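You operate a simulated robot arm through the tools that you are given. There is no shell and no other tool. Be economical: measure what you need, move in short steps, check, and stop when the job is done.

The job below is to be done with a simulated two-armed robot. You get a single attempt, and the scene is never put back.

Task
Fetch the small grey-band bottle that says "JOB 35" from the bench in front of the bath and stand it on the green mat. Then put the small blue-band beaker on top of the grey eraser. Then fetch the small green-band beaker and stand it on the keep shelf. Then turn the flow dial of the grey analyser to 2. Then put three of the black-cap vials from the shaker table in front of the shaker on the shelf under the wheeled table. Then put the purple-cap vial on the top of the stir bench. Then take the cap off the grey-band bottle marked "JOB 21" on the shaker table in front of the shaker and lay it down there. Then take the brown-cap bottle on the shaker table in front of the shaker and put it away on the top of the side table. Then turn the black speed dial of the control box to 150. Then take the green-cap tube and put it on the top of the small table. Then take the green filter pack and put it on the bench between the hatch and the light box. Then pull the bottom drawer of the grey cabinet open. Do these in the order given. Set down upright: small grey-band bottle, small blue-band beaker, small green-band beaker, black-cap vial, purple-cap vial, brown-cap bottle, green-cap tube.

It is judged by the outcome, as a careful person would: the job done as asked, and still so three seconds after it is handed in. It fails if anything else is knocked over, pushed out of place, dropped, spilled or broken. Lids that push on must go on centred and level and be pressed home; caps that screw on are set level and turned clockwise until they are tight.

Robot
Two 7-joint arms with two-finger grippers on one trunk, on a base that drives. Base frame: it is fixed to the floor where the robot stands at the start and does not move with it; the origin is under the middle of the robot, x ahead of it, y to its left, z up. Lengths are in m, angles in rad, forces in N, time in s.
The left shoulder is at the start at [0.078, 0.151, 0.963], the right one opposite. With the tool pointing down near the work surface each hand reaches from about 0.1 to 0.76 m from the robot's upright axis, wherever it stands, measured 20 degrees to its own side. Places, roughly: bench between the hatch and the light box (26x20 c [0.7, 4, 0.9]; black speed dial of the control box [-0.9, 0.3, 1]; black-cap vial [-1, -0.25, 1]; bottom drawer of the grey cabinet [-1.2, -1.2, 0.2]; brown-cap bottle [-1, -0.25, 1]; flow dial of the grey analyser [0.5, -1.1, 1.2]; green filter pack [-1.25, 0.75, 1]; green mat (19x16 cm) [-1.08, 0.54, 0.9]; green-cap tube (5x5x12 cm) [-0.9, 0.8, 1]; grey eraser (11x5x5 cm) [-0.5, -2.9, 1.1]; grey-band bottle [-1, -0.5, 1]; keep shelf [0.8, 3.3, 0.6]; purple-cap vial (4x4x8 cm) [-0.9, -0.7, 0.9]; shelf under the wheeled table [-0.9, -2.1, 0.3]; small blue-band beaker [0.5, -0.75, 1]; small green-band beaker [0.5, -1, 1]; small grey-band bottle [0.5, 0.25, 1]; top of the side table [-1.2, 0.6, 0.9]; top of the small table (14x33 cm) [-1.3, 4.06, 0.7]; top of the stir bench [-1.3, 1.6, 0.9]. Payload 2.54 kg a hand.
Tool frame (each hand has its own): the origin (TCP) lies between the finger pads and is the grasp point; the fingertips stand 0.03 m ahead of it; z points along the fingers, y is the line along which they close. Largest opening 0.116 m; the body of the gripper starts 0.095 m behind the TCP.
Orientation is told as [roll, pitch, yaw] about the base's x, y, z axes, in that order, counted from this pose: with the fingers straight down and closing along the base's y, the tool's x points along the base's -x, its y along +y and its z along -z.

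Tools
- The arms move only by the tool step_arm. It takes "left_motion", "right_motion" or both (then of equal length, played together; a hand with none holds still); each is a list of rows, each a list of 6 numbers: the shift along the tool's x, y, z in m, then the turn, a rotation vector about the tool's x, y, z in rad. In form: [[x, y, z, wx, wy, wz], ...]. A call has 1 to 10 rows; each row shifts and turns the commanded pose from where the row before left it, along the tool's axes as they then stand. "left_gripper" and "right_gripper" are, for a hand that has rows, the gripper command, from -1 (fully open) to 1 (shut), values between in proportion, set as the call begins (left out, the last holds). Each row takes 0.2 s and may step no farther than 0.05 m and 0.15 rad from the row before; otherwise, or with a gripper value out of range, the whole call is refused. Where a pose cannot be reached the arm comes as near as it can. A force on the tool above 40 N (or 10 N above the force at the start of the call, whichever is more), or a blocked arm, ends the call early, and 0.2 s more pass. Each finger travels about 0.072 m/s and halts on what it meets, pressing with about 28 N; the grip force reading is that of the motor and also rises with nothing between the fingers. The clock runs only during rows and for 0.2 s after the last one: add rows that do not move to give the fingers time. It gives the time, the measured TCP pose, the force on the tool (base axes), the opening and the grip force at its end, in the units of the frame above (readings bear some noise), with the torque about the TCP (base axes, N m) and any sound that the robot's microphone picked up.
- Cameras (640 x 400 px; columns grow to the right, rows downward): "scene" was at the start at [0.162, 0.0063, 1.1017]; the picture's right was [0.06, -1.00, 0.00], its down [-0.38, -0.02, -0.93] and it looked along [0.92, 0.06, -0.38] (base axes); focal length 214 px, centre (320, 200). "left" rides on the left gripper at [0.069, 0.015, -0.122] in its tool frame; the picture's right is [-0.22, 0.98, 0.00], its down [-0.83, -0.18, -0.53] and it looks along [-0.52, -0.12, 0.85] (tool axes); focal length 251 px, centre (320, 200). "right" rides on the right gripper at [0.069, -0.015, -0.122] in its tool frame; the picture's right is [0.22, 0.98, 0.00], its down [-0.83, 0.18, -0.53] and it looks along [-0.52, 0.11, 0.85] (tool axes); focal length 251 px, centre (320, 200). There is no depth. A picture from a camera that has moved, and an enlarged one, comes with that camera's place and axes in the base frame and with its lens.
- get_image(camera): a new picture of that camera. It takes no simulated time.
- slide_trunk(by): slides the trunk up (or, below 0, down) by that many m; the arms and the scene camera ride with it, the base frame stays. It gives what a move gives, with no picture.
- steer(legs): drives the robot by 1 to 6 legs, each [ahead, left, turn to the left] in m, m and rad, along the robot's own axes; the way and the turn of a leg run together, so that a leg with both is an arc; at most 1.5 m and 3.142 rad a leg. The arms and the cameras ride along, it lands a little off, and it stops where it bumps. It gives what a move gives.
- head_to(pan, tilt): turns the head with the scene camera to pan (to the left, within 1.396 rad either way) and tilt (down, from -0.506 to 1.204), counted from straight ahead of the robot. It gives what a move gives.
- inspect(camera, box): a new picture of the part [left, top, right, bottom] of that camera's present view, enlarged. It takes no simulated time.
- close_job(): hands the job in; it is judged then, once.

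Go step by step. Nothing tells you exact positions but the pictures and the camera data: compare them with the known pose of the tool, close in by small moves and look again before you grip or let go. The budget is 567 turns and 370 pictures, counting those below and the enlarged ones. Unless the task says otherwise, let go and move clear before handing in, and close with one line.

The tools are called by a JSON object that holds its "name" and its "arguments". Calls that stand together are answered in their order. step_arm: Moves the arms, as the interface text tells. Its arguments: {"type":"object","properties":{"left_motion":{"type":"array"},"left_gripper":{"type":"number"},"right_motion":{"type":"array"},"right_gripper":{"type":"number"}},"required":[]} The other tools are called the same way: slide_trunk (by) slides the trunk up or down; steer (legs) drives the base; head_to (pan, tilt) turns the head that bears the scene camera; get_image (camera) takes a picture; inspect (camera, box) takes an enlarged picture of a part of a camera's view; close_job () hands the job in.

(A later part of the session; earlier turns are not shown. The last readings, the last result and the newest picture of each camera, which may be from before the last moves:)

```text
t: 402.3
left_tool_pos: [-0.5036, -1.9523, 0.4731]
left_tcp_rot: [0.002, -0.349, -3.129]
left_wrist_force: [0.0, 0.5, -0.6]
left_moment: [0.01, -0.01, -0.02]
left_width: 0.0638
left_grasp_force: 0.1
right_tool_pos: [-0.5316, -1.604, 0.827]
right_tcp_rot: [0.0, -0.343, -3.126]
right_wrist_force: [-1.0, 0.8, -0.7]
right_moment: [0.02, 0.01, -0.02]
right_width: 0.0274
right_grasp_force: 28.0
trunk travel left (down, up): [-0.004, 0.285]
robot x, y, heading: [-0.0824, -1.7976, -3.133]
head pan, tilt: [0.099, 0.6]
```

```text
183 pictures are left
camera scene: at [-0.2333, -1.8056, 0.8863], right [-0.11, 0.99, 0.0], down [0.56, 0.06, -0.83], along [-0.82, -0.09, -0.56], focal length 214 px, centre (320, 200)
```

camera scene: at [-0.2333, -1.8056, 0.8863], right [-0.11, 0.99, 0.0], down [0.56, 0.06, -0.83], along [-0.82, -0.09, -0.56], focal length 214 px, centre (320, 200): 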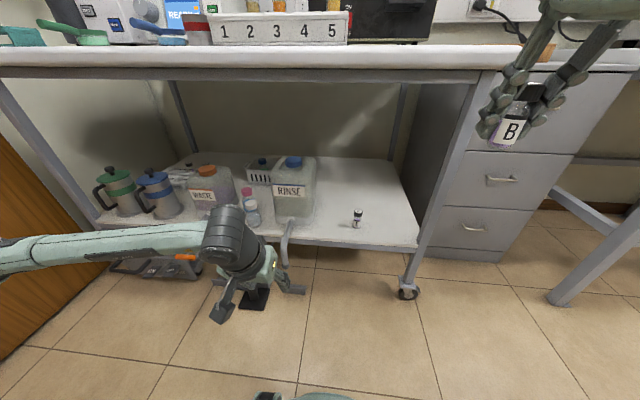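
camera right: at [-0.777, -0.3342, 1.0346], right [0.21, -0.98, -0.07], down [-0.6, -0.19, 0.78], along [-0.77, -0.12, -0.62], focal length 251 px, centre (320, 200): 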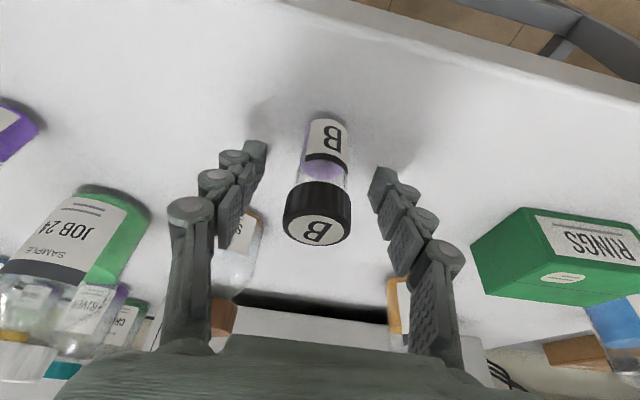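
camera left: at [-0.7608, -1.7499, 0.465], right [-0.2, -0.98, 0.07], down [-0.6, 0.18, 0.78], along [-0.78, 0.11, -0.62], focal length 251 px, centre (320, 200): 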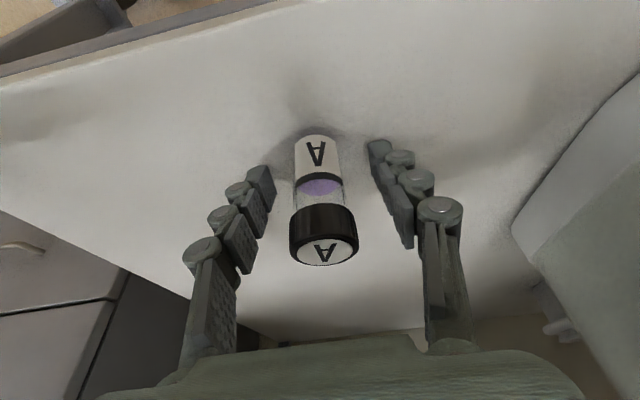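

{"name": "step_arm", "arguments": {"right_motion": [[0.0154, 0, 0.0423, 0, 0, 0], [0.0154, 0, 0.0423, 0, 0, 0], [0.0154, 0, 0.0423, 0, 0, 0], [0.0154, 0, 0.0423, 0, 0, 0], [0.0154, 0, 0.0423, 0, 0, 0], [0.0154, 0, 0.0423, 0, 0, 0], [0.0154, 0, 0.0423, 0, 0, 0], [0.0154, 0, 0.0423, 0, 0, 0], [0, 0, 0, 0, 0, 0]], "left_motion": [[-0.0137, 0, -0.0376, 0, 0, 0], [-0.0137, 0, -0.0376, 0, 0, 0], [-0.0137, 0, -0.0376, 0, 0, 0], [0, 0, 0, 0, 0, 0], [0, 0, 0, 0, 0, 0], [0, 0, 0, 0, 0, 0], [0, 0, 0, 0, 0, 0], [0, 0, 0, 0, 0, 0], [0, 0, 0, 0, 0, 0]]}}

{"name": "steer", "arguments": {"legs": [[0.16, 0, -0.01]]}}

{"name": "get_image", "arguments": {"camera": "right"}}

{"name": "get_image", "arguments": {"camera": "scene"}}

```text
t: 404.3
left_tool_pos: [-0.5057, -1.9513, 0.5912]
left_tcp_rot: [0.002, -0.347, -3.129]
left_wrist_force: [0.2, 0.4, -0.1]
left_moment: [0.0, -0.01, 0.01]
left_width: 0.064
left_grasp_force: 0.1
right_tool_pos: [-0.5337, -1.6052, 0.4652]
right_tcp_rot: [0.0, -0.344, -3.126]
right_wrist_force: [0.9, 0.6, 0.0]
right_moment: [-0.03, 0.01, -0.01]
right_width: 0.0274
right_grasp_force: 28.1
trunk travel left (down, up): [-0.004, 0.285]
robot x, y, heading: [-0.0822, -1.7947, -3.135]
head pan, tilt: [0.099, 0.6]
```

```text
t: 405.7
left_tool_pos: [-0.668, -1.9427, 0.5924]
left_tcp_rot: [0.0, -0.348, 3.139]
left_wrist_force: [-0.3, -0.2, -0.1]
left_moment: [-0.01, 0.0, -0.02]
left_width: 0.0637
left_grasp_force: 0.1
right_tool_pos: [-0.692, -1.5973, 0.4661]
right_tcp_rot: [0.001, -0.343, 3.142]
right_wrist_force: [-1.5, 0.3, -0.9]
right_moment: [0.02, 0.01, 0.02]
right_width: 0.0272
right_grasp_force: 28.0
trunk travel left (down, up): [-0.004, 0.285]
robot x, y, heading: [-0.2381, -1.7933, 3.129]
head pan, tilt: [0.099, 0.6]
```

```text
182 pictures are left
camera right: at [-0.5859, -1.5821, 0.5578], right [0.2, -0.98, -0.07], down [-0.6, -0.18, 0.78], along [-0.78, -0.11, -0.62], focal length 251 px, centre (320, 200)
```

right: 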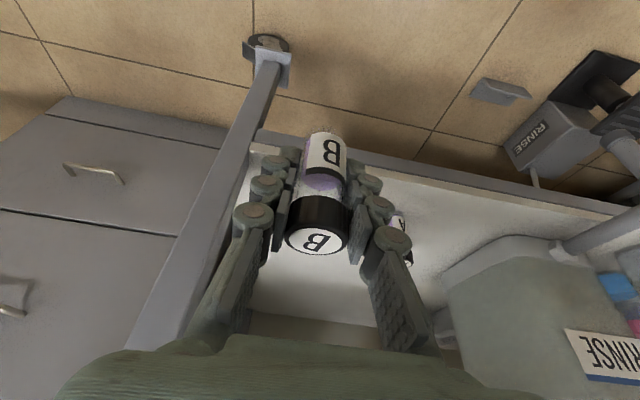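

```text
181 pictures are left
camera scene: at [-0.3941, -1.8029, 0.8863], right [-0.09, 1.0, 0.0], down [0.56, 0.05, -0.83], along [-0.82, -0.07, -0.56], focal length 214 px, centre (320, 200)
```

scene: 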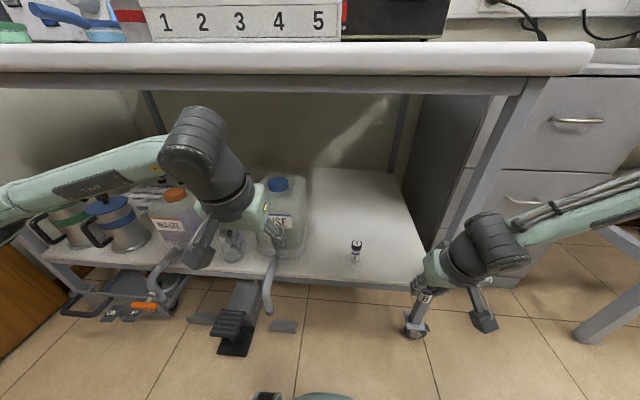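

{"name": "step_arm", "arguments": {"right_motion": [[0, 0.017, 0, 0, 0, 0], [0, 0.017, 0, 0, 0, 0], [-0.0442, 0, 0.016, 0, 0, 0], [-0.0442, 0, 0.016, 0, 0, 0], [-0.0442, 0, 0.016, 0, 0, 0], [-0.0442, 0, 0.016, 0, 0, 0], [-0.0442, 0, 0.016, 0, 0, 0], [0, 0, 0, 0, 0, 0]]}}

{"name": "get_image", "arguments": {"camera": "right"}}

{"name": "get_image", "arguments": {"camera": "scene"}}

```text
t: 407.5
left_tool_pos: [-0.6687, -1.9436, 0.591]
left_tcp_rot: [0.002, -0.348, 3.138]
left_wrist_force: [0.4, 0.4, -0.2]
left_moment: [-0.01, 0.0, 0.01]
left_width: 0.064
left_grasp_force: 0.1
right_tool_pos: [-0.8936, -1.6009, 0.4906]
right_tcp_rot: [0.002, -0.346, 3.14]
right_wrist_force: [-0.2, 0.0, -0.1]
right_moment: [-0.01, -0.02, 0.03]
right_width: 0.0271
right_grasp_force: 28.1
right hand out of reach, approached as far as the arm can: row 6, 7
trunk travel left (down, up): [-0.004, 0.285]
robot x, y, heading: [-0.2379, -1.8005, 3.136]
head pan, tilt: [0.099, 0.6]
```

```text
180 pictures are left
camera right: at [-0.7874, -1.5864, 0.5821], right [0.2, -0.98, -0.07], down [-0.6, -0.18, 0.78], along [-0.78, -0.12, -0.62], focal length 251 px, centre (320, 200)
```

right: 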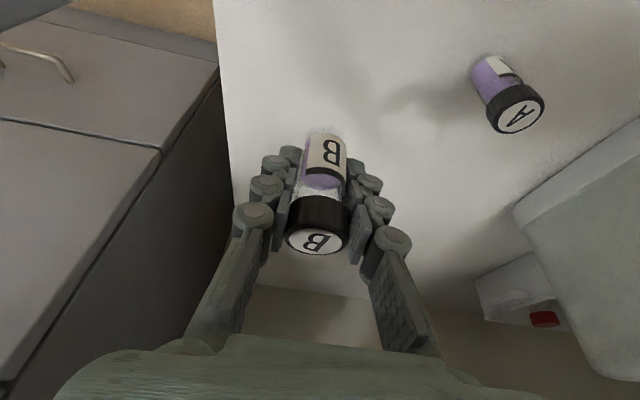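

```text
179 pictures are left
camera scene: at [-0.3942, -1.8029, 0.8863], right [-0.09, 1.0, 0.0], down [0.56, 0.05, -0.83], along [-0.82, -0.07, -0.56], focal length 214 px, centre (320, 200)
```

scene: 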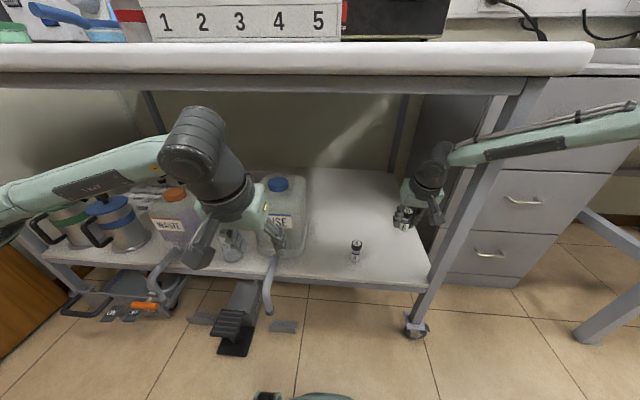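

{"name": "step_arm", "arguments": {"right_motion": [[0.0103, 0.004, 0.0282, 0, 0, 0], [0.0103, 0.004, 0.0282, 0, 0, 0], [0.0068, 0.004, 0.0188, 0, 0, 0], [0, 0, 0, 0, 0, 0]]}}

{"name": "get_image", "arguments": {"camera": "right"}}

{"name": "get_image", "arguments": {"camera": "scene"}}

```text
t: 408.5
left_tool_pos: [-0.6686, -1.9431, 0.5918]
left_tcp_rot: [0.003, -0.347, 3.139]
left_wrist_force: [-1.1, 0.0, -0.1]
left_moment: [0.01, 0.03, 0.01]
left_width: 0.0636
left_grasp_force: 0.2
right_tool_pos: [-0.8632, -1.5858, 0.4417]
right_tcp_rot: [-0.001, -0.343, 3.141]
right_wrist_force: [-0.5, 1.0, 0.4]
right_moment: [0.02, 0.02, -0.04]
right_width: 0.0271
right_grasp_force: 28.0
right hand out of reach, approached as far as the arm can: row 1, 2, 3
trunk travel left (down, up): [-0.004, 0.285]
robot x, y, heading: [-0.2391, -1.7934, 3.132]
head pan, tilt: [0.099, 0.6]
```

```text
178 pictures are left
camera right: at [-0.7579, -1.57, 0.5331], right [0.2, -0.98, -0.07], down [-0.6, -0.18, 0.78], along [-0.78, -0.11, -0.62], focal length 251 px, centre (320, 200)
```

right: 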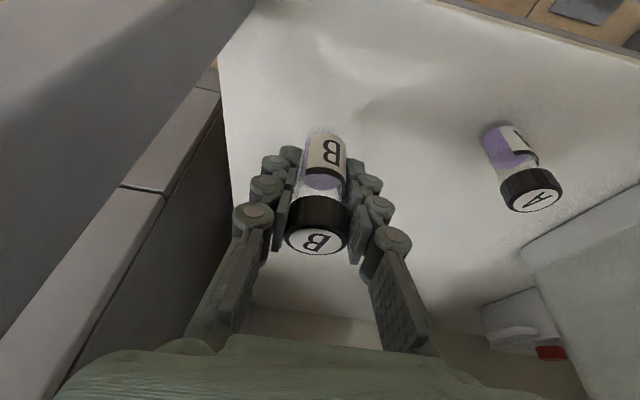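

```text
177 pictures are left
camera scene: at [-0.3942, -1.8029, 0.8863], right [-0.09, 1.0, 0.0], down [0.56, 0.05, -0.83], along [-0.82, -0.07, -0.56], focal length 214 px, centre (320, 200)
```

scene: 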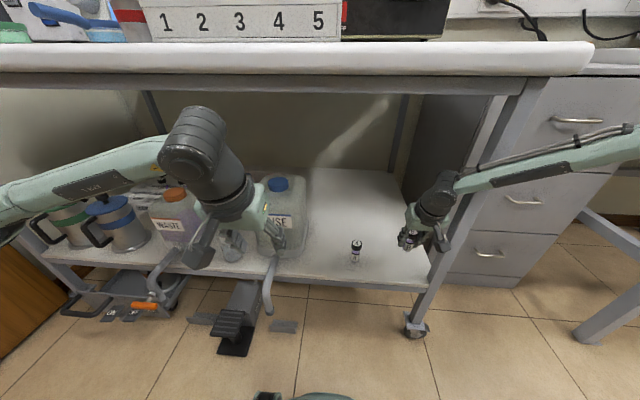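

Right arm is at its low reach limit. I'll lift and pull both hands back, then bring the base 12 cm closer.

{"name": "step_arm", "arguments": {"right_motion": [[-0.0154, 0.01, -0.0423, 0, 0, 0], [0.0282, 0.02, -0.0102, 0, 0, 0], [0.0282, 0, -0.0102, 0, 0, 0], [0.0282, 0, -0.0102, 0, 0, 0], [0, 0, 0, 0, 0, 0]], "left_motion": [[0.0282, 0, -0.0102, 0, 0, 0], [0.0282, 0, -0.0102, 0, 0, 0], [0.0282, 0, -0.0102, 0, 0, 0], [0, 0, 0, 0, 0, 0], [0, 0, 0, 0, 0, 0]]}}

{"name": "get_image", "arguments": {"camera": "right"}}

```text
t: 409.7
left_tool_pos: [-0.6313, -1.9294, 0.6027]
left_tcp_rot: [0.002, -0.345, 3.137]
left_wrist_force: [0.2, 0.1, -0.5]
left_moment: [-0.02, 0.01, -0.01]
left_width: 0.0639
left_grasp_force: 0.1
left hand out of reach, approached as far as the arm can: row 2, 3
right_tool_pos: [-0.7754, -1.6122, 0.4861]
right_tcp_rot: [0.0, -0.344, 3.141]
right_wrist_force: [-0.5, 0.3, -0.2]
right_moment: [0.0, -0.02, 0.01]
right_width: 0.0275
right_grasp_force: 28.1
trunk travel left (down, up): [-0.004, 0.285]
robot x, y, heading: [-0.2364, -1.7926, 3.134]
head pan, tilt: [0.099, 0.6]
```

```text
176 pictures are left
camera right: at [-0.6697, -1.5973, 0.578], right [0.2, -0.98, -0.07], down [-0.6, -0.18, 0.78], along [-0.78, -0.11, -0.62], focal length 251 px, centre (320, 200)
```

right: 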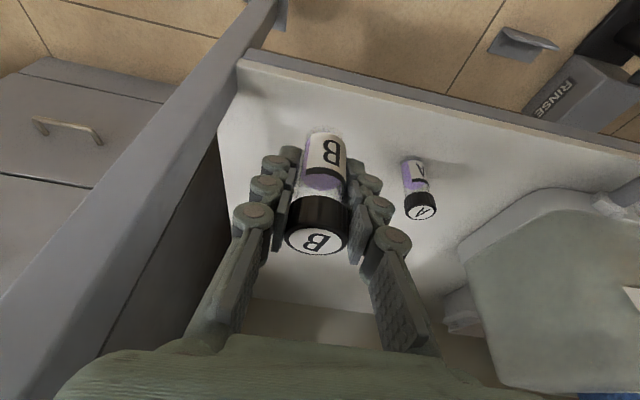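

{"name": "steer", "arguments": {"legs": [[0.1, 0, 0]]}}

{"name": "step_arm", "arguments": {"right_motion": [[0.0103, 0.008, 0.0282, 0, 0, 0], [0.0103, 0.006, 0.0282, 0, 0, 0], [0.0034, 0, 0.0094, 0, 0, 0], [0, 0, 0, 0, 0, 0]]}}

{"name": "get_image", "arguments": {"camera": "right"}}

{"name": "get_image", "arguments": {"camera": "scene"}}

```text
t: 410.9
left_tool_pos: [-0.7309, -1.9286, 0.6034]
left_tcp_rot: [0.001, -0.345, 3.135]
left_wrist_force: [-0.4, -0.2, 0.1]
left_moment: [0.01, 0.02, -0.01]
left_width: 0.064
left_grasp_force: 0.0
right_tool_pos: [-0.8744, -1.6114, 0.4877]
right_tcp_rot: [0.001, -0.344, 3.14]
right_wrist_force: [0.8, -0.4, -0.1]
right_moment: [0.01, 0.0, 0.0]
right_width: 0.0274
right_grasp_force: 28.6
trunk travel left (down, up): [-0.004, 0.285]
robot x, y, heading: [-0.3394, -1.7921, 3.133]
head pan, tilt: [0.099, 0.6]
```

```text
t: 411.9
left_tool_pos: [-0.7295, -1.9291, 0.6025]
left_tcp_rot: [0.003, -0.345, 3.137]
left_wrist_force: [-0.7, -0.6, -0.2]
left_moment: [0.0, 0.02, 0.01]
left_width: 0.064
left_grasp_force: 0.1
right_tool_pos: [-0.8725, -1.6231, 0.4197]
right_tcp_rot: [0.002, -0.343, 3.139]
right_wrist_force: [0.0, -0.4, 0.3]
right_moment: [0.03, -0.02, 0.0]
right_width: 0.0271
right_grasp_force: 28.5
right hand out of reach, approached as far as the arm can: row 3
trunk travel left (down, up): [-0.004, 0.285]
robot x, y, heading: [-0.3384, -1.7984, 3.129]
head pan, tilt: [0.099, 0.6]
```

```text
175 pictures are left
camera right: at [-0.7675, -1.6077, 0.5107], right [0.2, -0.98, -0.07], down [-0.6, -0.18, 0.78], along [-0.78, -0.11, -0.62], focal length 251 px, centre (320, 200)
```

right: 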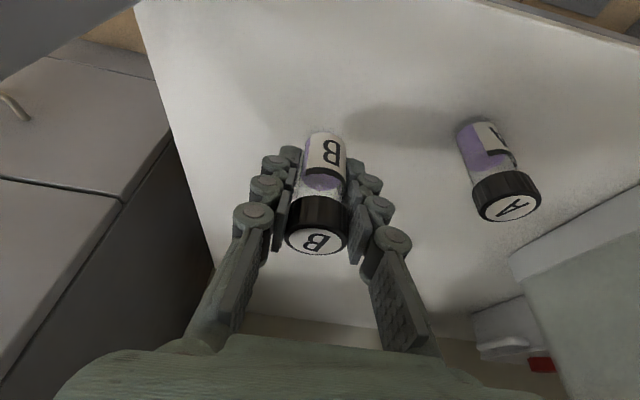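

```text
174 pictures are left
camera scene: at [-0.4929, -1.802, 0.8863], right [-0.09, 1.0, 0.0], down [0.56, 0.05, -0.83], along [-0.82, -0.07, -0.56], focal length 214 px, centre (320, 200)
```

scene: 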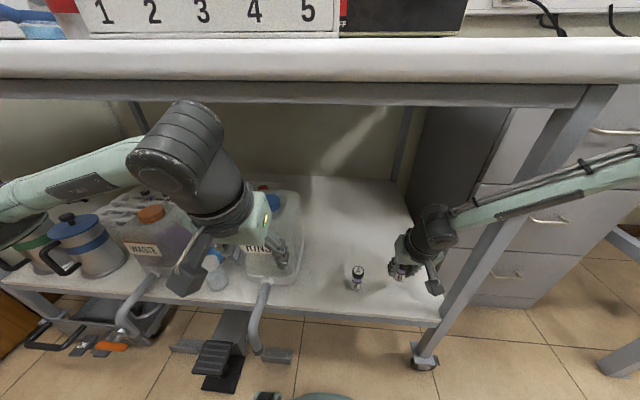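

{"name": "step_arm", "arguments": {"right_motion": [[0.0376, 0, -0.0137, 0, 0, 0], [0.0068, 0, 0.0188, 0, 0, 0], [0.0068, 0, 0.0188, 0, 0, 0], [0, 0, 0, 0, 0, 0]]}}

```text
t: 412.9
left_tool_pos: [-0.7306, -1.9281, 0.6031]
left_tcp_rot: [0.002, -0.345, 3.137]
left_wrist_force: [0.1, 0.0, -0.9]
left_moment: [0.04, 0.01, 0.06]
left_width: 0.064
left_grasp_force: 0.1
right_tool_pos: [-0.8259, -1.6106, 0.3925]
right_tcp_rot: [-0.001, -0.344, 3.141]
right_wrist_force: [-1.3, 0.2, -0.5]
right_moment: [0.0, -0.01, 0.0]
right_width: 0.0274
right_grasp_force: 27.4
right hand out of reach, approached as far as the arm can: row 3
trunk travel left (down, up): [-0.004, 0.285]
robot x, y, heading: [-0.3377, -1.7956, 3.136]
head pan, tilt: [0.099, 0.6]
```

{"name": "steer", "arguments": {"legs": [[0.045, 0, 0]]}}

{"name": "step_arm", "arguments": {"right_motion": [[0.0122, 0.006, 0.002, 0, 0, 0], [0, 0, 0, 0, 0, 0]]}}

{"name": "get_image", "arguments": {"camera": "right"}}

{"name": "get_image", "arguments": {"camera": "scene"}}

```text
t: 413.8
left_tool_pos: [-0.7713, -1.9276, 0.6047]
left_tcp_rot: [0.004, -0.351, 3.135]
left_wrist_force: [0.3, 0.0, -0.3]
left_moment: [0.0, -0.01, -0.02]
left_width: 0.0638
left_grasp_force: 0.0
right_tool_pos: [-0.8588, -1.612, 0.3924]
right_tcp_rot: [0.004, -0.332, -3.137]
right_wrist_force: [-0.2, 0.7, -0.4]
right_moment: [-0.01, 0.01, 0.01]
right_width: 0.0275
right_grasp_force: 28.2
trunk travel left (down, up): [-0.004, 0.285]
robot x, y, heading: [-0.3825, -1.7972, 3.13]
head pan, tilt: [0.099, 0.6]
```

```text
t: 414.4
left_tool_pos: [-0.7731, -1.9282, 0.6038]
left_tcp_rot: [0.001, -0.347, 3.135]
left_wrist_force: [-0.1, -0.3, -0.1]
left_moment: [-0.03, 0.01, -0.01]
left_width: 0.0639
left_grasp_force: 0.1
right_tool_pos: [-0.8481, -1.613, 0.3892]
right_tcp_rot: [0.006, -0.327, -3.134]
right_wrist_force: [1.0, -0.3, -0.2]
right_moment: [-0.01, 0.0, -0.01]
right_width: 0.0272
right_grasp_force: 27.5
right hand out of reach, approached as far as the arm can: row 1
trunk travel left (down, up): [-0.004, 0.285]
robot x, y, heading: [-0.3777, -1.7975, 3.131]
head pan, tilt: [0.099, 0.6]
```

```text
173 pictures are left
camera right: at [-0.7436, -1.5959, 0.4832], right [0.21, -0.98, -0.06], down [-0.61, -0.18, 0.77], along [-0.76, -0.12, -0.64], focal length 251 px, centre (320, 200)
```

right: 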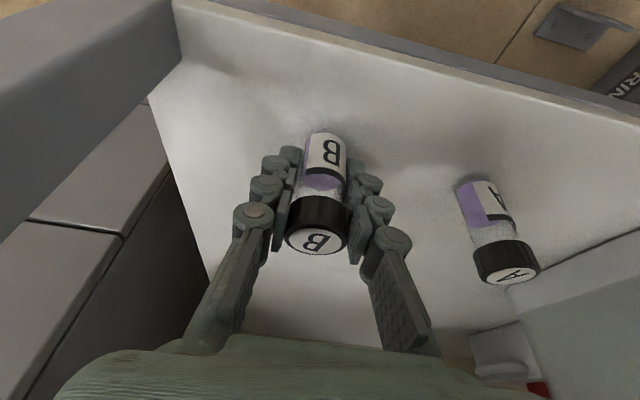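

```text
172 pictures are left
camera scene: at [-0.5356, -1.8015, 0.8864], right [-0.09, 1.0, 0.0], down [0.56, 0.05, -0.83], along [-0.82, -0.07, -0.56], focal length 214 px, centre (320, 200)
```

scene: 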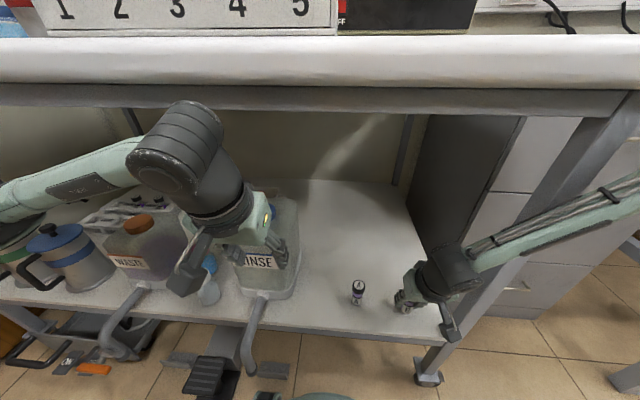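

{"name": "step_arm", "arguments": {"right_motion": [[-0.0103, 0.03, -0.0282, 0, 0, 0], [0, 0.03, 0, 0, -0.017, 0], [0, 0, 0, 0, 0, 0]]}}

{"name": "steer", "arguments": {"legs": [[0, -0.055, 0.005]]}}

{"name": "step_arm", "arguments": {"right_motion": [[0.0068, 0, 0.0188, 0, 0, 0], [0.0034, 0, 0.0094, 0, 0, 0], [0, 0, 0, 0, 0, 0]]}}

```text
t: 415.2
left_tool_pos: [-0.7733, -1.9272, 0.6037]
left_tcp_rot: [0.003, -0.345, 3.134]
left_wrist_force: [0.2, 0.9, 1.0]
left_moment: [0.0, -0.02, 0.01]
left_width: 0.0636
left_grasp_force: 0.0
right_tool_pos: [-0.8469, -1.6568, 0.4345]
right_tcp_rot: [0.007, -0.34, -3.135]
right_wrist_force: [0.7, -0.8, -0.3]
right_moment: [0.01, -0.06, -0.05]
right_width: 0.0275
right_grasp_force: 28.4
right hand out of reach, approached as far as the arm can: row 2
trunk travel left (down, up): [-0.004, 0.285]
robot x, y, heading: [-0.3831, -1.7984, 3.135]
head pan, tilt: [0.099, 0.6]
```

```text
t: 416.4
left_tool_pos: [-0.7719, -1.8732, 0.6021]
left_tcp_rot: [0.003, -0.346, 3.142]
left_wrist_force: [0.2, -0.5, -0.7]
left_moment: [0.0, -0.01, -0.03]
left_width: 0.064
left_grasp_force: 0.1
right_tool_pos: [-0.8484, -1.602, 0.4337]
right_tcp_rot: [0.004, -0.341, -3.13]
right_wrist_force: [-0.2, 0.3, -0.2]
right_moment: [-0.02, -0.02, -0.02]
right_width: 0.0272
right_grasp_force: 28.4
trunk travel left (down, up): [-0.004, 0.285]
robot x, y, heading: [-0.3797, -1.7354, 3.134]
head pan, tilt: [0.099, 0.6]
```

```text
t: 417.2
left_tool_pos: [-0.7712, -1.8745, 0.6028]
left_tcp_rot: [0.003, -0.345, 3.142]
left_wrist_force: [-0.1, 0.7, -0.4]
left_moment: [0.03, 0.0, 0.02]
left_width: 0.0639
left_grasp_force: 0.1
right_tool_pos: [-0.8463, -1.5895, 0.4169]
right_tcp_rot: [0.008, -0.34, -3.128]
right_wrist_force: [0.2, -0.9, 0.5]
right_moment: [0.01, 0.02, 0.0]
right_width: 0.0273
right_grasp_force: 28.3
right hand out of reach, approached as far as the arm can: row 1, 2
trunk travel left (down, up): [-0.004, 0.285]
robot x, y, heading: [-0.38, -1.7417, 3.136]
head pan, tilt: [0.099, 0.6]
```

Reach is better further outboard, so I'll lift, back out a bit, rotate the base left 0.25 rad and extend the right hand outward.

{"name": "step_arm", "arguments": {"right_motion": [[-0.0137, 0, -0.0376, 0, 0, 0], [-0.0103, 0, -0.0282, 0, 0, 0], [0, 0, 0, 0, 0, 0]]}}

{"name": "steer", "arguments": {"legs": [[-0.12, 0, 0], [0, 0, 0.25]]}}

{"name": "step_arm", "arguments": {"right_motion": [[0, -0.035, 0, 0, 0, 0], [0, -0.035, 0, 0, 0, 0], [0, -0.035, 0, 0, 0, 0], [0, 0, 0, 0, 0, 0]]}}

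{"name": "get_image", "arguments": {"camera": "right"}}

{"name": "get_image", "arguments": {"camera": "scene"}}

```text
t: 418.0
left_tool_pos: [-0.7718, -1.8744, 0.6032]
left_tcp_rot: [0.0, -0.344, 3.143]
left_wrist_force: [0.2, 0.0, -0.9]
left_moment: [-0.03, 0.02, 0.04]
left_width: 0.0635
left_grasp_force: 0.0
right_tool_pos: [-0.8491, -1.5885, 0.4874]
right_tcp_rot: [0.005, -0.339, -3.13]
right_wrist_force: [0.2, 0.1, -1.0]
right_moment: [-0.01, 0.0, 0.01]
right_width: 0.0274
right_grasp_force: 27.7
trunk travel left (down, up): [-0.004, 0.285]
robot x, y, heading: [-0.3786, -1.737, 3.141]
head pan, tilt: [0.099, 0.6]
```

```text
t: 420.1
left_tool_pos: [-0.6073, -1.9662, 0.6031]
left_tcp_rot: [0.002, -0.346, -2.894]
left_wrist_force: [0.0, -0.2, 0.6]
left_moment: [-0.03, -0.01, -0.01]
left_width: 0.0638
left_grasp_force: 0.0
right_tool_pos: [-0.753, -1.7081, 0.4876]
right_tcp_rot: [0.005, -0.34, -2.881]
right_wrist_force: [0.1, -0.3, 0.0]
right_moment: [-0.04, 0.02, 0.02]
right_width: 0.0274
right_grasp_force: 27.9
trunk travel left (down, up): [-0.004, 0.285]
robot x, y, heading: [-0.2606, -1.7411, -2.899]
head pan, tilt: [0.099, 0.6]
```

```text
t: 421.1
left_tool_pos: [-0.6069, -1.9672, 0.6037]
left_tcp_rot: [0.0, -0.345, -2.893]
left_wrist_force: [0.1, -0.7, -1.1]
left_moment: [0.0, -0.03, 0.03]
left_width: 0.0637
left_grasp_force: 0.1
right_tool_pos: [-0.7792, -1.6066, 0.4872]
right_tcp_rot: [0.006, -0.34, -2.882]
right_wrist_force: [-0.8, 0.2, -0.7]
right_moment: [0.0, 0.0, 0.02]
right_width: 0.0272
right_grasp_force: 28.2
trunk travel left (down, up): [-0.004, 0.285]
robot x, y, heading: [-0.2597, -1.7379, -2.899]
head pan, tilt: [0.099, 0.6]
```

```text
171 pictures are left
camera right: at [-0.6831, -1.5638, 0.5793], right [0.45, -0.89, -0.07], down [-0.53, -0.33, 0.78], along [-0.72, -0.31, -0.62], focal length 251 px, centre (320, 200)
```

right: 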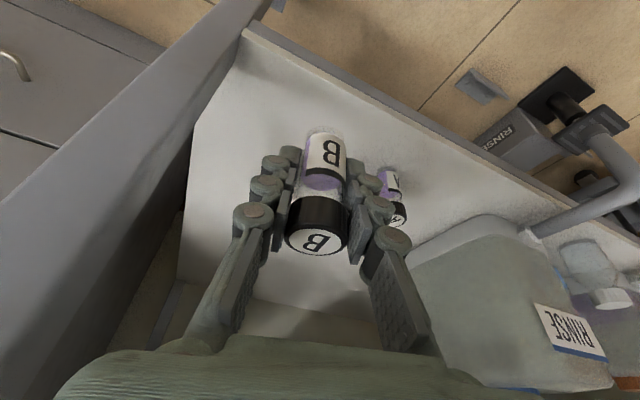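

```text
170 pictures are left
camera scene: at [-0.4088, -1.7855, 0.8863], right [-0.34, 0.94, 0.0], down [0.53, 0.19, -0.83], along [-0.78, -0.28, -0.56], focal length 214 px, centre (320, 200)
```

scene: 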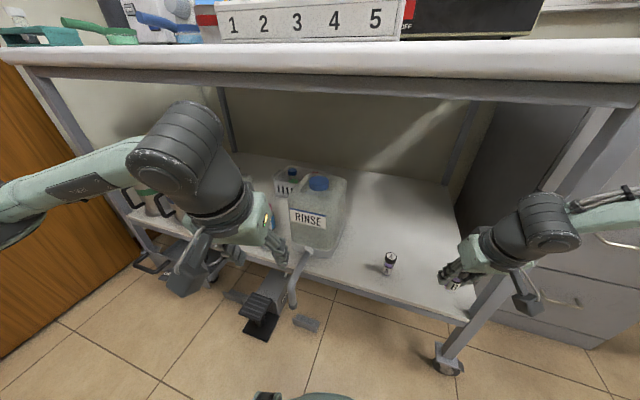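

{"name": "steer", "arguments": {"legs": [[0.09, 0, 0]]}}

{"name": "step_arm", "arguments": {"right_motion": [[0.0137, 0, 0.0376, 0, 0, 0], [0.0137, 0, 0.0376, 0, 0, 0], [0.0068, 0, 0.0188, 0, 0, 0], [0, 0, 0, 0, 0, 0]]}}

{"name": "get_image", "arguments": {"camera": "right"}}

```text
t: 422.4
left_tool_pos: [-0.6953, -1.9885, 0.6032]
left_tcp_rot: [0.004, -0.346, -2.895]
left_wrist_force: [0.0, -0.6, -0.6]
left_moment: [-0.01, 0.0, 0.01]
left_width: 0.0637
left_grasp_force: 0.0
right_tool_pos: [-0.8643, -1.6295, 0.4856]
right_tcp_rot: [0.008, -0.334, -2.879]
right_wrist_force: [1.1, 0.3, 0.0]
right_moment: [-0.01, -0.02, 0.0]
right_width: 0.0273
right_grasp_force: 27.7
trunk travel left (down, up): [-0.004, 0.285]
robot x, y, heading: [-0.3498, -1.7584, -2.9]
head pan, tilt: [0.099, 0.6]
stopped in leg 1: the robot was blocked; the commanded pose is now the measured one
```

```text
t: 423.4
left_tool_pos: [-0.6902, -1.9884, 0.6084]
left_tcp_rot: [-0.003, -0.358, -2.893]
left_wrist_force: [-0.2, -1.2, 0.8]
left_moment: [-0.01, 0.04, 0.0]
left_width: 0.0638
left_grasp_force: 0.1
right_tool_pos: [-0.8506, -1.6293, 0.3955]
right_tcp_rot: [0.008, -0.339, -2.872]
right_wrist_force: [-0.6, -0.3, -1.8]
right_moment: [0.0, 0.03, 0.0]
right_width: 0.0273
right_grasp_force: 28.1
trunk travel left (down, up): [-0.004, 0.285]
robot x, y, heading: [-0.3498, -1.7677, -2.901]
head pan, tilt: [0.099, 0.6]
```

```text
169 pictures are left
camera right: at [-0.7538, -1.585, 0.4879], right [0.46, -0.89, -0.06], down [-0.53, -0.33, 0.78], along [-0.71, -0.33, -0.62], focal length 251 px, centre (320, 200)
```

right: 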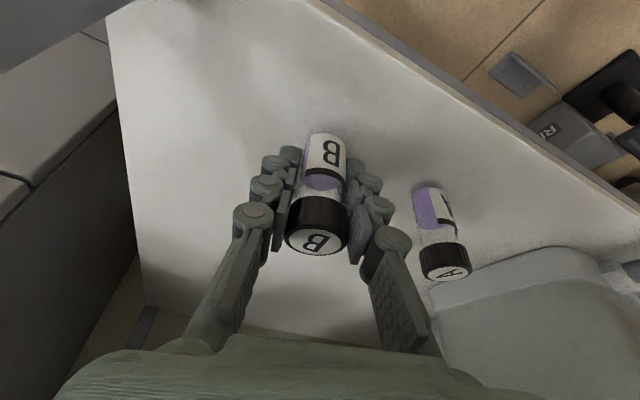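

{"name": "get_image", "arguments": {"camera": "scene"}}

{"name": "head_to", "arguments": {"pan": -0.5, "tilt": 0.6}}

{"name": "get_image", "arguments": {"camera": "scene"}}

```text
168 pictures are left
camera scene: at [-0.4877, -1.8085, 0.889], right [-0.33, 0.94, 0.01], down [0.52, 0.19, -0.83], along [-0.79, -0.27, -0.55], focal length 214 px, centre (320, 200)
```

scene: 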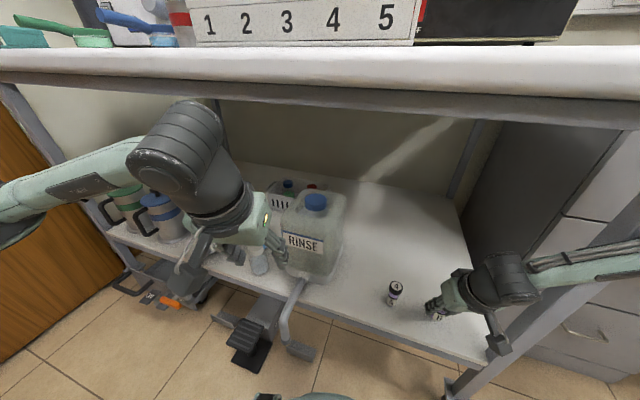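

```text
t: 424.4
left_tool_pos: [-0.6912, -1.9884, 0.608]
left_tcp_rot: [-0.004, -0.361, -2.894]
left_wrist_force: [0.4, -0.7, 0.0]
left_moment: [0.04, 0.0, 0.01]
left_width: 0.064
left_grasp_force: 0.0
right_tool_pos: [-0.8504, -1.6308, 0.3953]
right_tcp_rot: [0.013, -0.338, -2.871]
right_wrist_force: [-0.7, -0.4, -1.0]
right_moment: [0.0, 0.03, 0.03]
right_width: 0.0273
right_grasp_force: 27.9
trunk travel left (down, up): [-0.004, 0.285]
robot x, y, heading: [-0.3502, -1.7669, -2.904]
head pan, tilt: [-0.499, 0.6]
```

```text
167 pictures are left
camera scene: at [-0.49, -1.7562, 0.8888], right [0.25, 0.97, 0.0], down [0.53, -0.14, -0.83], along [-0.81, 0.21, -0.55], focal length 214 px, centre (320, 200)
```

scene: 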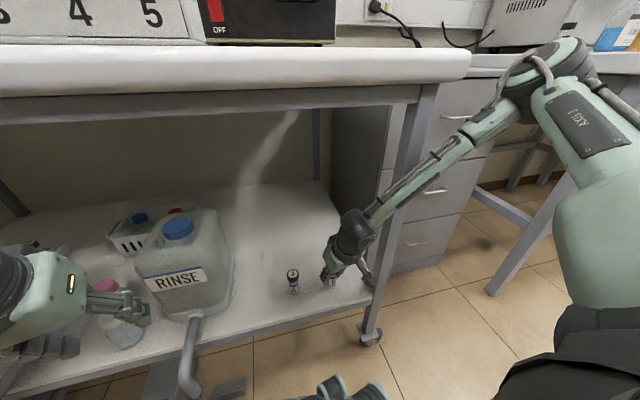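

{"name": "step_arm", "arguments": {"right_motion": [[0.0027, 0, 0.0075, 0, 0, 0], [0, 0, 0, 0, 0, 0]]}}

{"name": "step_arm", "arguments": {"right_motion": [[0.0014, 0, 0.0038, 0, 0, 0], [0, 0, 0, 0, 0, 0]]}}

{"name": "get_image", "arguments": {"camera": "right"}}

```text
t: 425.0
left_tool_pos: [-0.6899, -1.9882, 0.6083]
left_tcp_rot: [-0.006, -0.362, -2.894]
left_wrist_force: [-0.1, -0.8, -0.1]
left_moment: [-0.04, 0.0, -0.03]
left_width: 0.064
left_grasp_force: 0.1
right_tool_pos: [-0.8498, -1.6307, 0.3895]
right_tcp_rot: [0.011, -0.341, -2.867]
right_wrist_force: [-0.1, -0.9, 0.0]
right_moment: [-0.03, -0.01, -0.02]
right_width: 0.0273
right_grasp_force: 28.1
trunk travel left (down, up): [-0.004, 0.285]
robot x, y, heading: [-0.3512, -1.7649, -2.904]
head pan, tilt: [-0.499, 0.6]
```

```text
t: 425.6
left_tool_pos: [-0.6914, -1.9878, 0.6085]
left_tcp_rot: [-0.004, -0.365, -2.895]
left_wrist_force: [0.2, 0.5, -0.7]
left_moment: [0.01, -0.01, 0.01]
left_width: 0.0638
left_grasp_force: 0.0
right_tool_pos: [-0.848, -1.6311, 0.3856]
right_tcp_rot: [0.012, -0.337, -2.868]
right_wrist_force: [-0.3, 0.4, -0.4]
right_moment: [0.01, 0.0, 0.01]
right_width: 0.0275
right_grasp_force: 28.0
trunk travel left (down, up): [-0.004, 0.285]
robot x, y, heading: [-0.3514, -1.7651, -2.9]
head pan, tilt: [-0.499, 0.6]
```

```text
166 pictures are left
camera right: at [-0.7517, -1.5855, 0.4773], right [0.46, -0.89, -0.06], down [-0.53, -0.33, 0.78], along [-0.71, -0.33, -0.62], focal length 251 px, centre (320, 200)
```

right: 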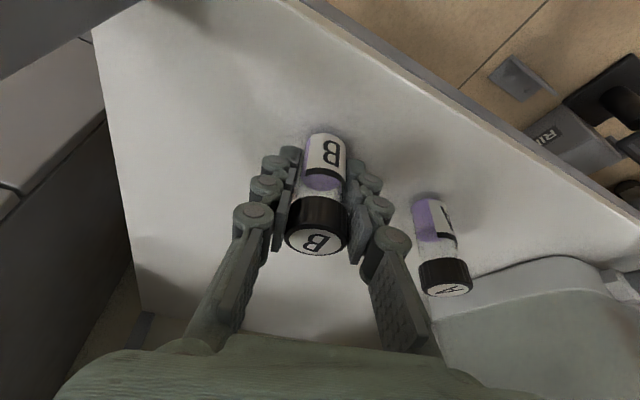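

{"name": "step_arm", "arguments": {"right_motion": [[0.0014, 0, 0.0038, 0, 0, 0], [0, 0, 0, 0, 0, 0]]}}

{"name": "step_arm", "arguments": {"right_motion": [[0.0007, 0, 0.002, 0, 0, 0], [0, 0, 0, 0, 0, 0]]}}

```text
t: 426.2
left_tool_pos: [-0.6903, -1.985, 0.61]
left_tcp_rot: [-0.004, -0.366, -2.899]
left_wrist_force: [0.1, -0.8, -0.5]
left_moment: [0.03, -0.02, 0.01]
left_width: 0.0638
left_grasp_force: 0.1
right_tool_pos: [-0.8486, -1.6286, 0.3816]
right_tcp_rot: [0.016, -0.338, -2.873]
right_wrist_force: [2.0, 0.3, 20.9]
right_moment: [0.11, -0.01, -0.01]
right_width: 0.0273
right_grasp_force: 27.8
trunk travel left (down, up): [-0.004, 0.285]
robot x, y, heading: [-0.3477, -1.7629, -2.908]
head pan, tilt: [-0.499, 0.6]
```

```text
t: 426.8
left_tool_pos: [-0.6901, -1.9864, 0.612]
left_tcp_rot: [-0.002, -0.369, -2.9]
left_wrist_force: [-0.9, 0.0, -0.3]
left_moment: [-0.01, 0.01, 0.01]
left_width: 0.0638
left_grasp_force: 0.0
right_tool_pos: [-0.8487, -1.6288, 0.3798]
right_tcp_rot: [0.018, -0.341, -2.878]
right_wrist_force: [-0.6, -4.7, 21.1]
right_moment: [-0.11, 0.13, 0.05]
right_width: 0.0271
right_grasp_force: 27.8
trunk travel left (down, up): [-0.004, 0.285]
robot x, y, heading: [-0.348, -1.765, -2.908]
head pan, tilt: [-0.499, 0.6]
```

Vial B touches the shelf. Releasing, then lifting the hand and backing straight out.

{"name": "step_arm", "arguments": {"right_motion": [[0, 0, 0, 0, 0, 0], [0, 0, 0, 0, 0, 0], [0, 0, 0, 0, 0, 0]], "right_gripper": 0.0}}

{"name": "step_arm", "arguments": {"right_motion": [[-0.0103, 0, -0.0282, 0, 0, 0], [-0.0137, 0, -0.0376, 0, 0, 0], [-0.0137, 0, -0.0376, 0, 0, 0], [0, 0, 0, 0, 0, 0]]}}

{"name": "get_image", "arguments": {"camera": "right"}}

{"name": "get_image", "arguments": {"camera": "scene"}}

```text
t: 427.6
left_tool_pos: [-0.6904, -1.9866, 0.6099]
left_tcp_rot: [-0.002, -0.365, -2.9]
left_wrist_force: [-1.0, 0.1, 0.3]
left_moment: [0.01, 0.0, 0.01]
left_width: 0.0638
left_grasp_force: 0.2
right_tool_pos: [-0.8464, -1.6287, 0.3784]
right_tcp_rot: [0.016, -0.336, -2.877]
right_wrist_force: [-0.1, -0.4, -0.4]
right_moment: [-0.01, -0.01, -0.02]
right_width: 0.058
right_grasp_force: 0.0
trunk travel left (down, up): [-0.004, 0.285]
robot x, y, heading: [-0.3496, -1.7639, -2.904]
head pan, tilt: [-0.499, 0.6]
```

```text
t: 428.6
left_tool_pos: [-0.6962, -1.9898, 0.6049]
left_tcp_rot: [0.002, -0.349, -2.894]
left_wrist_force: [-0.5, 0.1, -0.1]
left_moment: [0.01, 0.0, -0.01]
left_width: 0.0638
left_grasp_force: 0.1
right_tool_pos: [-0.8621, -1.6342, 0.4819]
right_tcp_rot: [0.006, -0.329, -2.868]
right_wrist_force: [1.6, -0.2, 0.2]
right_moment: [0.02, -0.04, -0.01]
right_width: 0.0582
right_grasp_force: 0.0
trunk travel left (down, up): [-0.004, 0.285]
robot x, y, heading: [-0.3491, -1.7558, -2.897]
head pan, tilt: [-0.499, 0.6]
```

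```text
165 pictures are left
camera right: at [-0.7661, -1.5896, 0.5753], right [0.46, -0.88, -0.06], down [-0.54, -0.34, 0.77], along [-0.71, -0.32, -0.63], focal length 251 px, centre (320, 200)
```

right: 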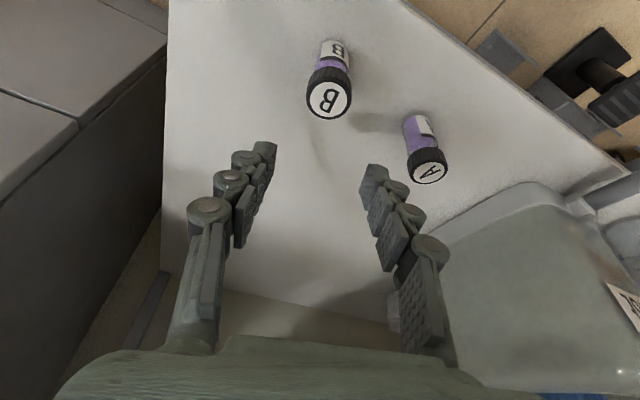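

```text
164 pictures are left
camera scene: at [-0.4995, -1.7561, 0.8872], right [0.25, 0.97, 0.0], down [0.54, -0.14, -0.83], along [-0.8, 0.21, -0.56], focal length 214 px, centre (320, 200)
```

scene: 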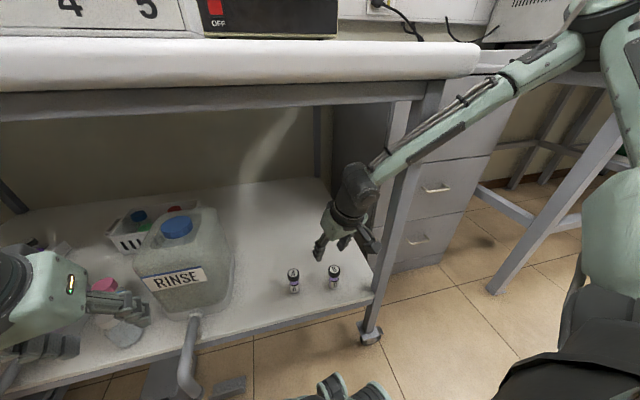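

{"name": "step_arm", "arguments": {"right_motion": [[-0.01, 0.02, -0.028, 0, 0, 0], [0, 0.02, 0, 0, 0, 0], [0, 0, 0, 0, 0, 0]]}}

{"name": "steer", "arguments": {"legs": [[-0.3, 0, 0]]}}

{"name": "head_to", "arguments": {"pan": 0.0, "tilt": 0.6}}

{"name": "get_image", "arguments": {"camera": "scene"}}

```text
t: 429.4
left_tool_pos: [-0.6984, -1.9761, 0.6065]
left_tcp_rot: [0.029, -0.35, -2.916]
left_wrist_force: [0.5, 0.3, 0.6]
left_moment: [-0.01, 0.0, 0.01]
left_width: 0.0635
left_grasp_force: 0.1
right_tool_pos: [-0.8504, -1.6485, 0.4982]
right_tcp_rot: [0.045, -0.32, -2.929]
right_wrist_force: [0.2, 0.0, 0.5]
right_moment: [-0.02, -0.01, -0.03]
right_width: 0.0581
right_grasp_force: 0.0
trunk travel left (down, up): [-0.004, 0.285]
robot x, y, heading: [-0.3483, -1.7621, -2.913]
head pan, tilt: [-0.499, 0.6]
```

```text
t: 431.4
left_tool_pos: [-0.4039, -1.9179, 0.6038]
left_tcp_rot: [0.004, -0.346, -2.887]
left_wrist_force: [0.5, 0.4, 0.3]
left_moment: [0.04, 0.0, -0.01]
left_width: 0.0638
left_grasp_force: 0.0
right_tool_pos: [-0.5653, -1.599, 0.5095]
right_tcp_rot: [0.01, -0.333, -2.873]
right_wrist_force: [0.0, 0.8, 0.2]
right_moment: [0.01, -0.05, 0.0]
right_width: 0.0579
right_grasp_force: 0.1
trunk travel left (down, up): [-0.004, 0.285]
robot x, y, heading: [-0.0585, -1.6924, -2.894]
head pan, tilt: [-0.499, 0.6]
```

```text
t: 432.4
left_tool_pos: [-0.4031, -1.9186, 0.6023]
left_tcp_rot: [0.004, -0.346, -2.89]
left_wrist_force: [-0.7, 0.6, 0.4]
left_moment: [0.02, 0.0, -0.01]
left_width: 0.0638
left_grasp_force: 0.0
right_tool_pos: [-0.566, -1.5998, 0.5105]
right_tcp_rot: [0.008, -0.333, -2.874]
right_wrist_force: [0.6, -0.6, -0.2]
right_moment: [0.0, -0.03, -0.02]
right_width: 0.058
right_grasp_force: 0.0
trunk travel left (down, up): [-0.004, 0.285]
robot x, y, heading: [-0.0584, -1.691, -2.892]
head pan, tilt: [0.0, 0.6]
```

```text
163 pictures are left
camera scene: at [-0.2093, -1.7271, 0.8863], right [-0.25, 0.97, 0.0], down [0.55, 0.14, -0.83], along [-0.8, -0.2, -0.56], focal length 214 px, centre (320, 200)
```

scene: 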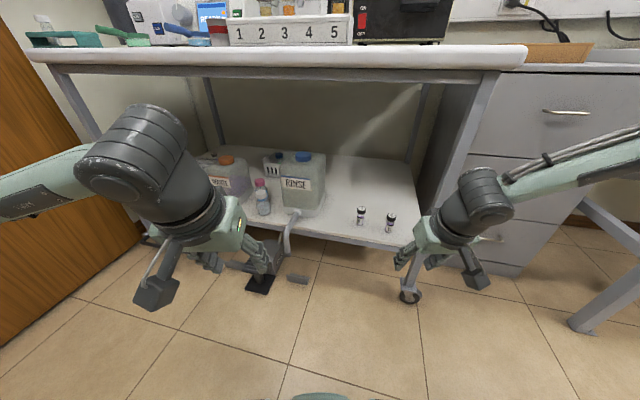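

Vials A and B stand on the shelf, undisturbed. Raising up and going back for vial D with the left hand.

{"name": "slide_trunk", "arguments": {"by": 0.285}}

{"name": "step_arm", "arguments": {"right_motion": [[-0.0154, 0, -0.0423, 0, 0, 0], [-0.0154, 0, -0.0423, 0, 0, 0], [-0.0154, 0, -0.0423, 0, 0, 0], [-0.0154, 0, -0.0423, 0, 0, 0], [-0.0154, 0, -0.0423, 0, 0, 0], [-0.0154, 0, -0.0423, 0, 0, 0], [-0.0154, 0, -0.0423, 0, 0, 0], [0, 0, 0, 0, 0, 0]], "left_motion": [[-0.0154, 0, -0.0423, 0, 0, 0], [-0.0154, 0, -0.0423, 0, 0, 0], [-0.0154, 0, -0.0423, 0, 0, 0], [-0.0154, 0, -0.0423, 0, 0, 0], [-0.0154, 0, -0.0423, 0, 0, 0], [0, 0, 0, 0, 0, 0], [0, 0, 0, 0, 0, 0], [0, 0, 0, 0, 0, 0]]}}

{"name": "steer", "arguments": {"legs": [[0, 0, -0.25], [0, -1.0, 0], [0, -0.7, 0]]}}

{"name": "head_to", "arguments": {"pan": 0.0, "tilt": 0.5}}

{"name": "get_image", "arguments": {"camera": "scene"}}

```text
t: 435.2
left_tool_pos: [-0.405, -1.9188, 0.8887]
left_tcp_rot: [0.004, -0.345, -2.888]
left_wrist_force: [-0.7, 0.4, 0.4]
left_moment: [-0.03, 0.03, 0.0]
left_width: 0.0638
left_grasp_force: 0.0
right_tool_pos: [-0.5661, -1.6, 0.7939]
right_tcp_rot: [0.009, -0.333, -2.872]
right_wrist_force: [-0.2, -0.2, -0.2]
right_moment: [-0.01, 0.0, 0.03]
right_width: 0.0578
right_grasp_force: 0.1
trunk travel left (down, up): [-0.289, 0.0]
robot x, y, heading: [-0.0582, -1.6893, -2.886]
head pan, tilt: [0.0, 0.6]
```

```text
t: 437.1
left_tool_pos: [-0.4052, -1.9207, 1.1128]
left_tcp_rot: [0.005, -0.346, -2.888]
left_wrist_force: [0.9, -0.3, 0.4]
left_moment: [0.01, -0.02, -0.01]
left_width: 0.0638
left_grasp_force: 0.1
right_tool_pos: [-0.5718, -1.6015, 1.1081]
right_tcp_rot: [0.006, -0.332, -2.872]
right_wrist_force: [0.1, 0.4, -0.8]
right_moment: [0.0, -0.02, 0.01]
right_width: 0.0582
right_grasp_force: 0.1
trunk travel left (down, up): [-0.289, 0.0]
robot x, y, heading: [-0.059, -1.6922, -2.889]
head pan, tilt: [0.0, 0.6]
```

```text
t: 454.6
left_tool_pos: [-0.4658, -0.1231, 1.1134]
left_tcp_rot: [0.003, -0.346, -3.142]
left_wrist_force: [1.5, 0.4, 0.0]
left_moment: [0.0, -0.01, 0.01]
left_width: 0.0637
left_grasp_force: 0.1
right_tool_pos: [-0.5475, 0.228, 1.107]
right_tcp_rot: [0.009, -0.333, -3.127]
right_wrist_force: [-0.3, 0.3, -0.2]
right_moment: [-0.02, 0.02, 0.01]
right_width: 0.0578
right_grasp_force: 0.2
trunk travel left (down, up): [-0.289, 0.0]
robot x, y, heading: [-0.0685, 0.0127, 3.14]
head pan, tilt: [0.0, 0.6]
```

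```text
t: 455.3
left_tool_pos: [-0.4652, -0.1235, 1.1126]
left_tcp_rot: [0.001, -0.346, -3.143]
left_wrist_force: [0.1, -0.8, 0.1]
left_moment: [0.0, -0.01, 0.02]
left_width: 0.0638
left_grasp_force: 0.0
right_tool_pos: [-0.5465, 0.2277, 1.1078]
right_tcp_rot: [0.007, -0.333, -3.125]
right_wrist_force: [-1.1, 0.4, 0.3]
right_moment: [0.0, -0.03, 0.0]
right_width: 0.058
right_grasp_force: 0.1
trunk travel left (down, up): [-0.289, 0.0]
robot x, y, heading: [-0.0712, 0.0106, 3.132]
head pan, tilt: [0.0, 0.499]
```

```text
162 pictures are left
camera scene: at [-0.2302, 0.0152, 1.1804], right [0.0, 1.0, 0.0], down [0.48, 0.0, -0.88], along [-0.88, 0.0, -0.48], focal length 214 px, centre (320, 200)
```

scene: 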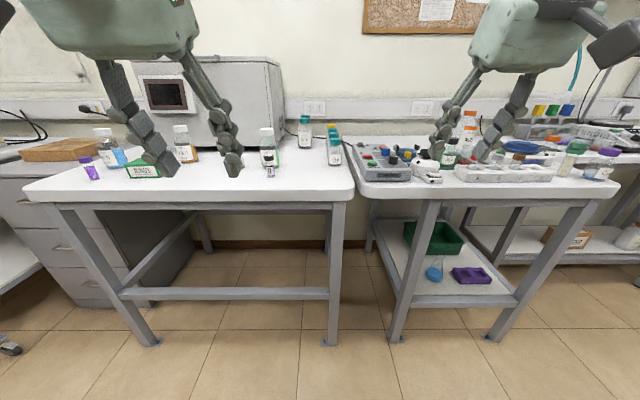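

{"name": "steer", "arguments": {"legs": [[0.22, 0, 0.006]]}}

{"name": "step_arm", "arguments": {"left_motion": [[-0.0423, 0.01, 0.0154, 0, 0, 0], [-0.0423, 0.01, 0.0154, 0, 0, 0], [-0.0423, 0.008, 0.0154, 0, 0, 0], [-0.0423, 0, 0.0154, 0, 0, 0], [-0.0282, 0, 0.0102, 0, 0, 0], [0.0137, 0, 0.0376, 0, 0, 0], [0.0103, 0, 0.0282, 0, 0, 0], [0, 0, 0, 0, 0, 0]]}}

{"name": "get_image", "arguments": {"camera": "left"}}

```text
t: 457.0
left_tool_pos: [-0.6841, -0.1237, 1.113]
left_tcp_rot: [0.004, -0.346, -3.14]
left_wrist_force: [-0.4, -0.1, -0.3]
left_moment: [0.03, 0.0, 0.0]
left_width: 0.0639
left_grasp_force: 0.1
right_tool_pos: [-0.7658, 0.2266, 1.1067]
right_tcp_rot: [0.007, -0.33, -3.125]
right_wrist_force: [0.0, -0.1, 0.1]
right_moment: [0.05, -0.05, 0.01]
right_width: 0.0582
right_grasp_force: 0.0
trunk travel left (down, up): [-0.289, 0.0]
robot x, y, heading: [-0.2903, 0.0147, 3.137]
head pan, tilt: [0.0, 0.499]
```

```text
t: 458.8
left_tool_pos: [-0.8951, -0.1497, 1.0414]
left_tcp_rot: [0.004, -0.346, -3.139]
left_wrist_force: [-0.5, -0.1, -0.2]
left_moment: [0.04, 0.02, 0.04]
left_width: 0.0638
left_grasp_force: 0.0
right_tool_pos: [-0.7641, 0.2281, 1.1069]
right_tcp_rot: [0.008, -0.333, -3.125]
right_wrist_force: [-0.6, -0.3, 0.4]
right_moment: [-0.01, 0.05, -0.06]
right_width: 0.0577
right_grasp_force: 0.1
trunk travel left (down, up): [-0.289, 0.0]
robot x, y, heading: [-0.2889, 0.015, 3.139]
head pan, tilt: [0.0, 0.499]
```

```text
161 pictures are left
camera left: at [-0.7877, -0.1658, 1.132], right [-0.2, -0.98, 0.08], down [-0.6, 0.18, 0.78], along [-0.78, 0.11, -0.62], focal length 251 px, centre (320, 200)
```

left: 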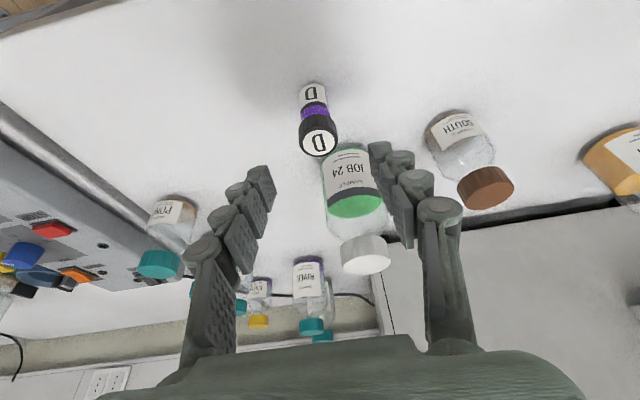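

{"name": "step_arm", "arguments": {"left_motion": [[-0.0122, 0.001, 0.0044, 0, 0, 0], [0.0137, 0, 0.0376, 0, 0, 0], [0.0103, 0, 0.0282, 0, 0, 0], [0, 0, 0, 0, 0, 0]]}}

{"name": "get_image", "arguments": {"camera": "left"}}

```text
t: 459.8
left_tool_pos: [-0.903, -0.1536, 0.9718]
left_tcp_rot: [0.004, -0.346, -3.138]
left_wrist_force: [-0.4, -0.7, 0.7]
left_moment: [0.01, -0.03, 0.02]
left_width: 0.0638
left_grasp_force: 0.0
right_tool_pos: [-0.7648, 0.2266, 1.108]
right_tcp_rot: [0.008, -0.334, -3.126]
right_wrist_force: [0.0, 0.8, 0.5]
right_moment: [-0.03, 0.0, -0.01]
right_width: 0.0582
right_grasp_force: 0.0
trunk travel left (down, up): [-0.289, 0.0]
robot x, y, heading: [-0.2929, 0.0162, 3.137]
head pan, tilt: [0.0, 0.499]
```

```text
160 pictures are left
camera left: at [-0.7974, -0.1693, 1.0621], right [-0.2, -0.98, 0.08], down [-0.6, 0.18, 0.78], along [-0.78, 0.11, -0.62], focal length 251 px, centre (320, 200)
```

left: 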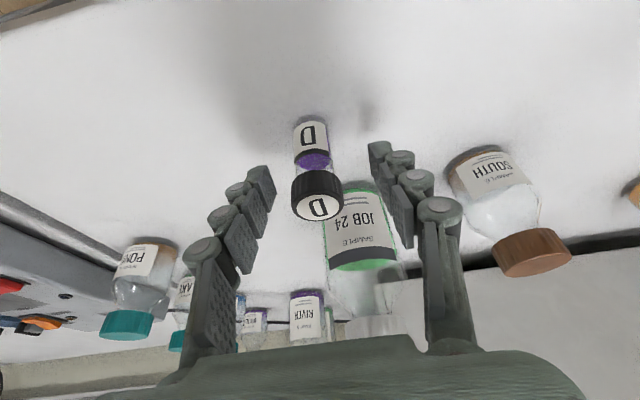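

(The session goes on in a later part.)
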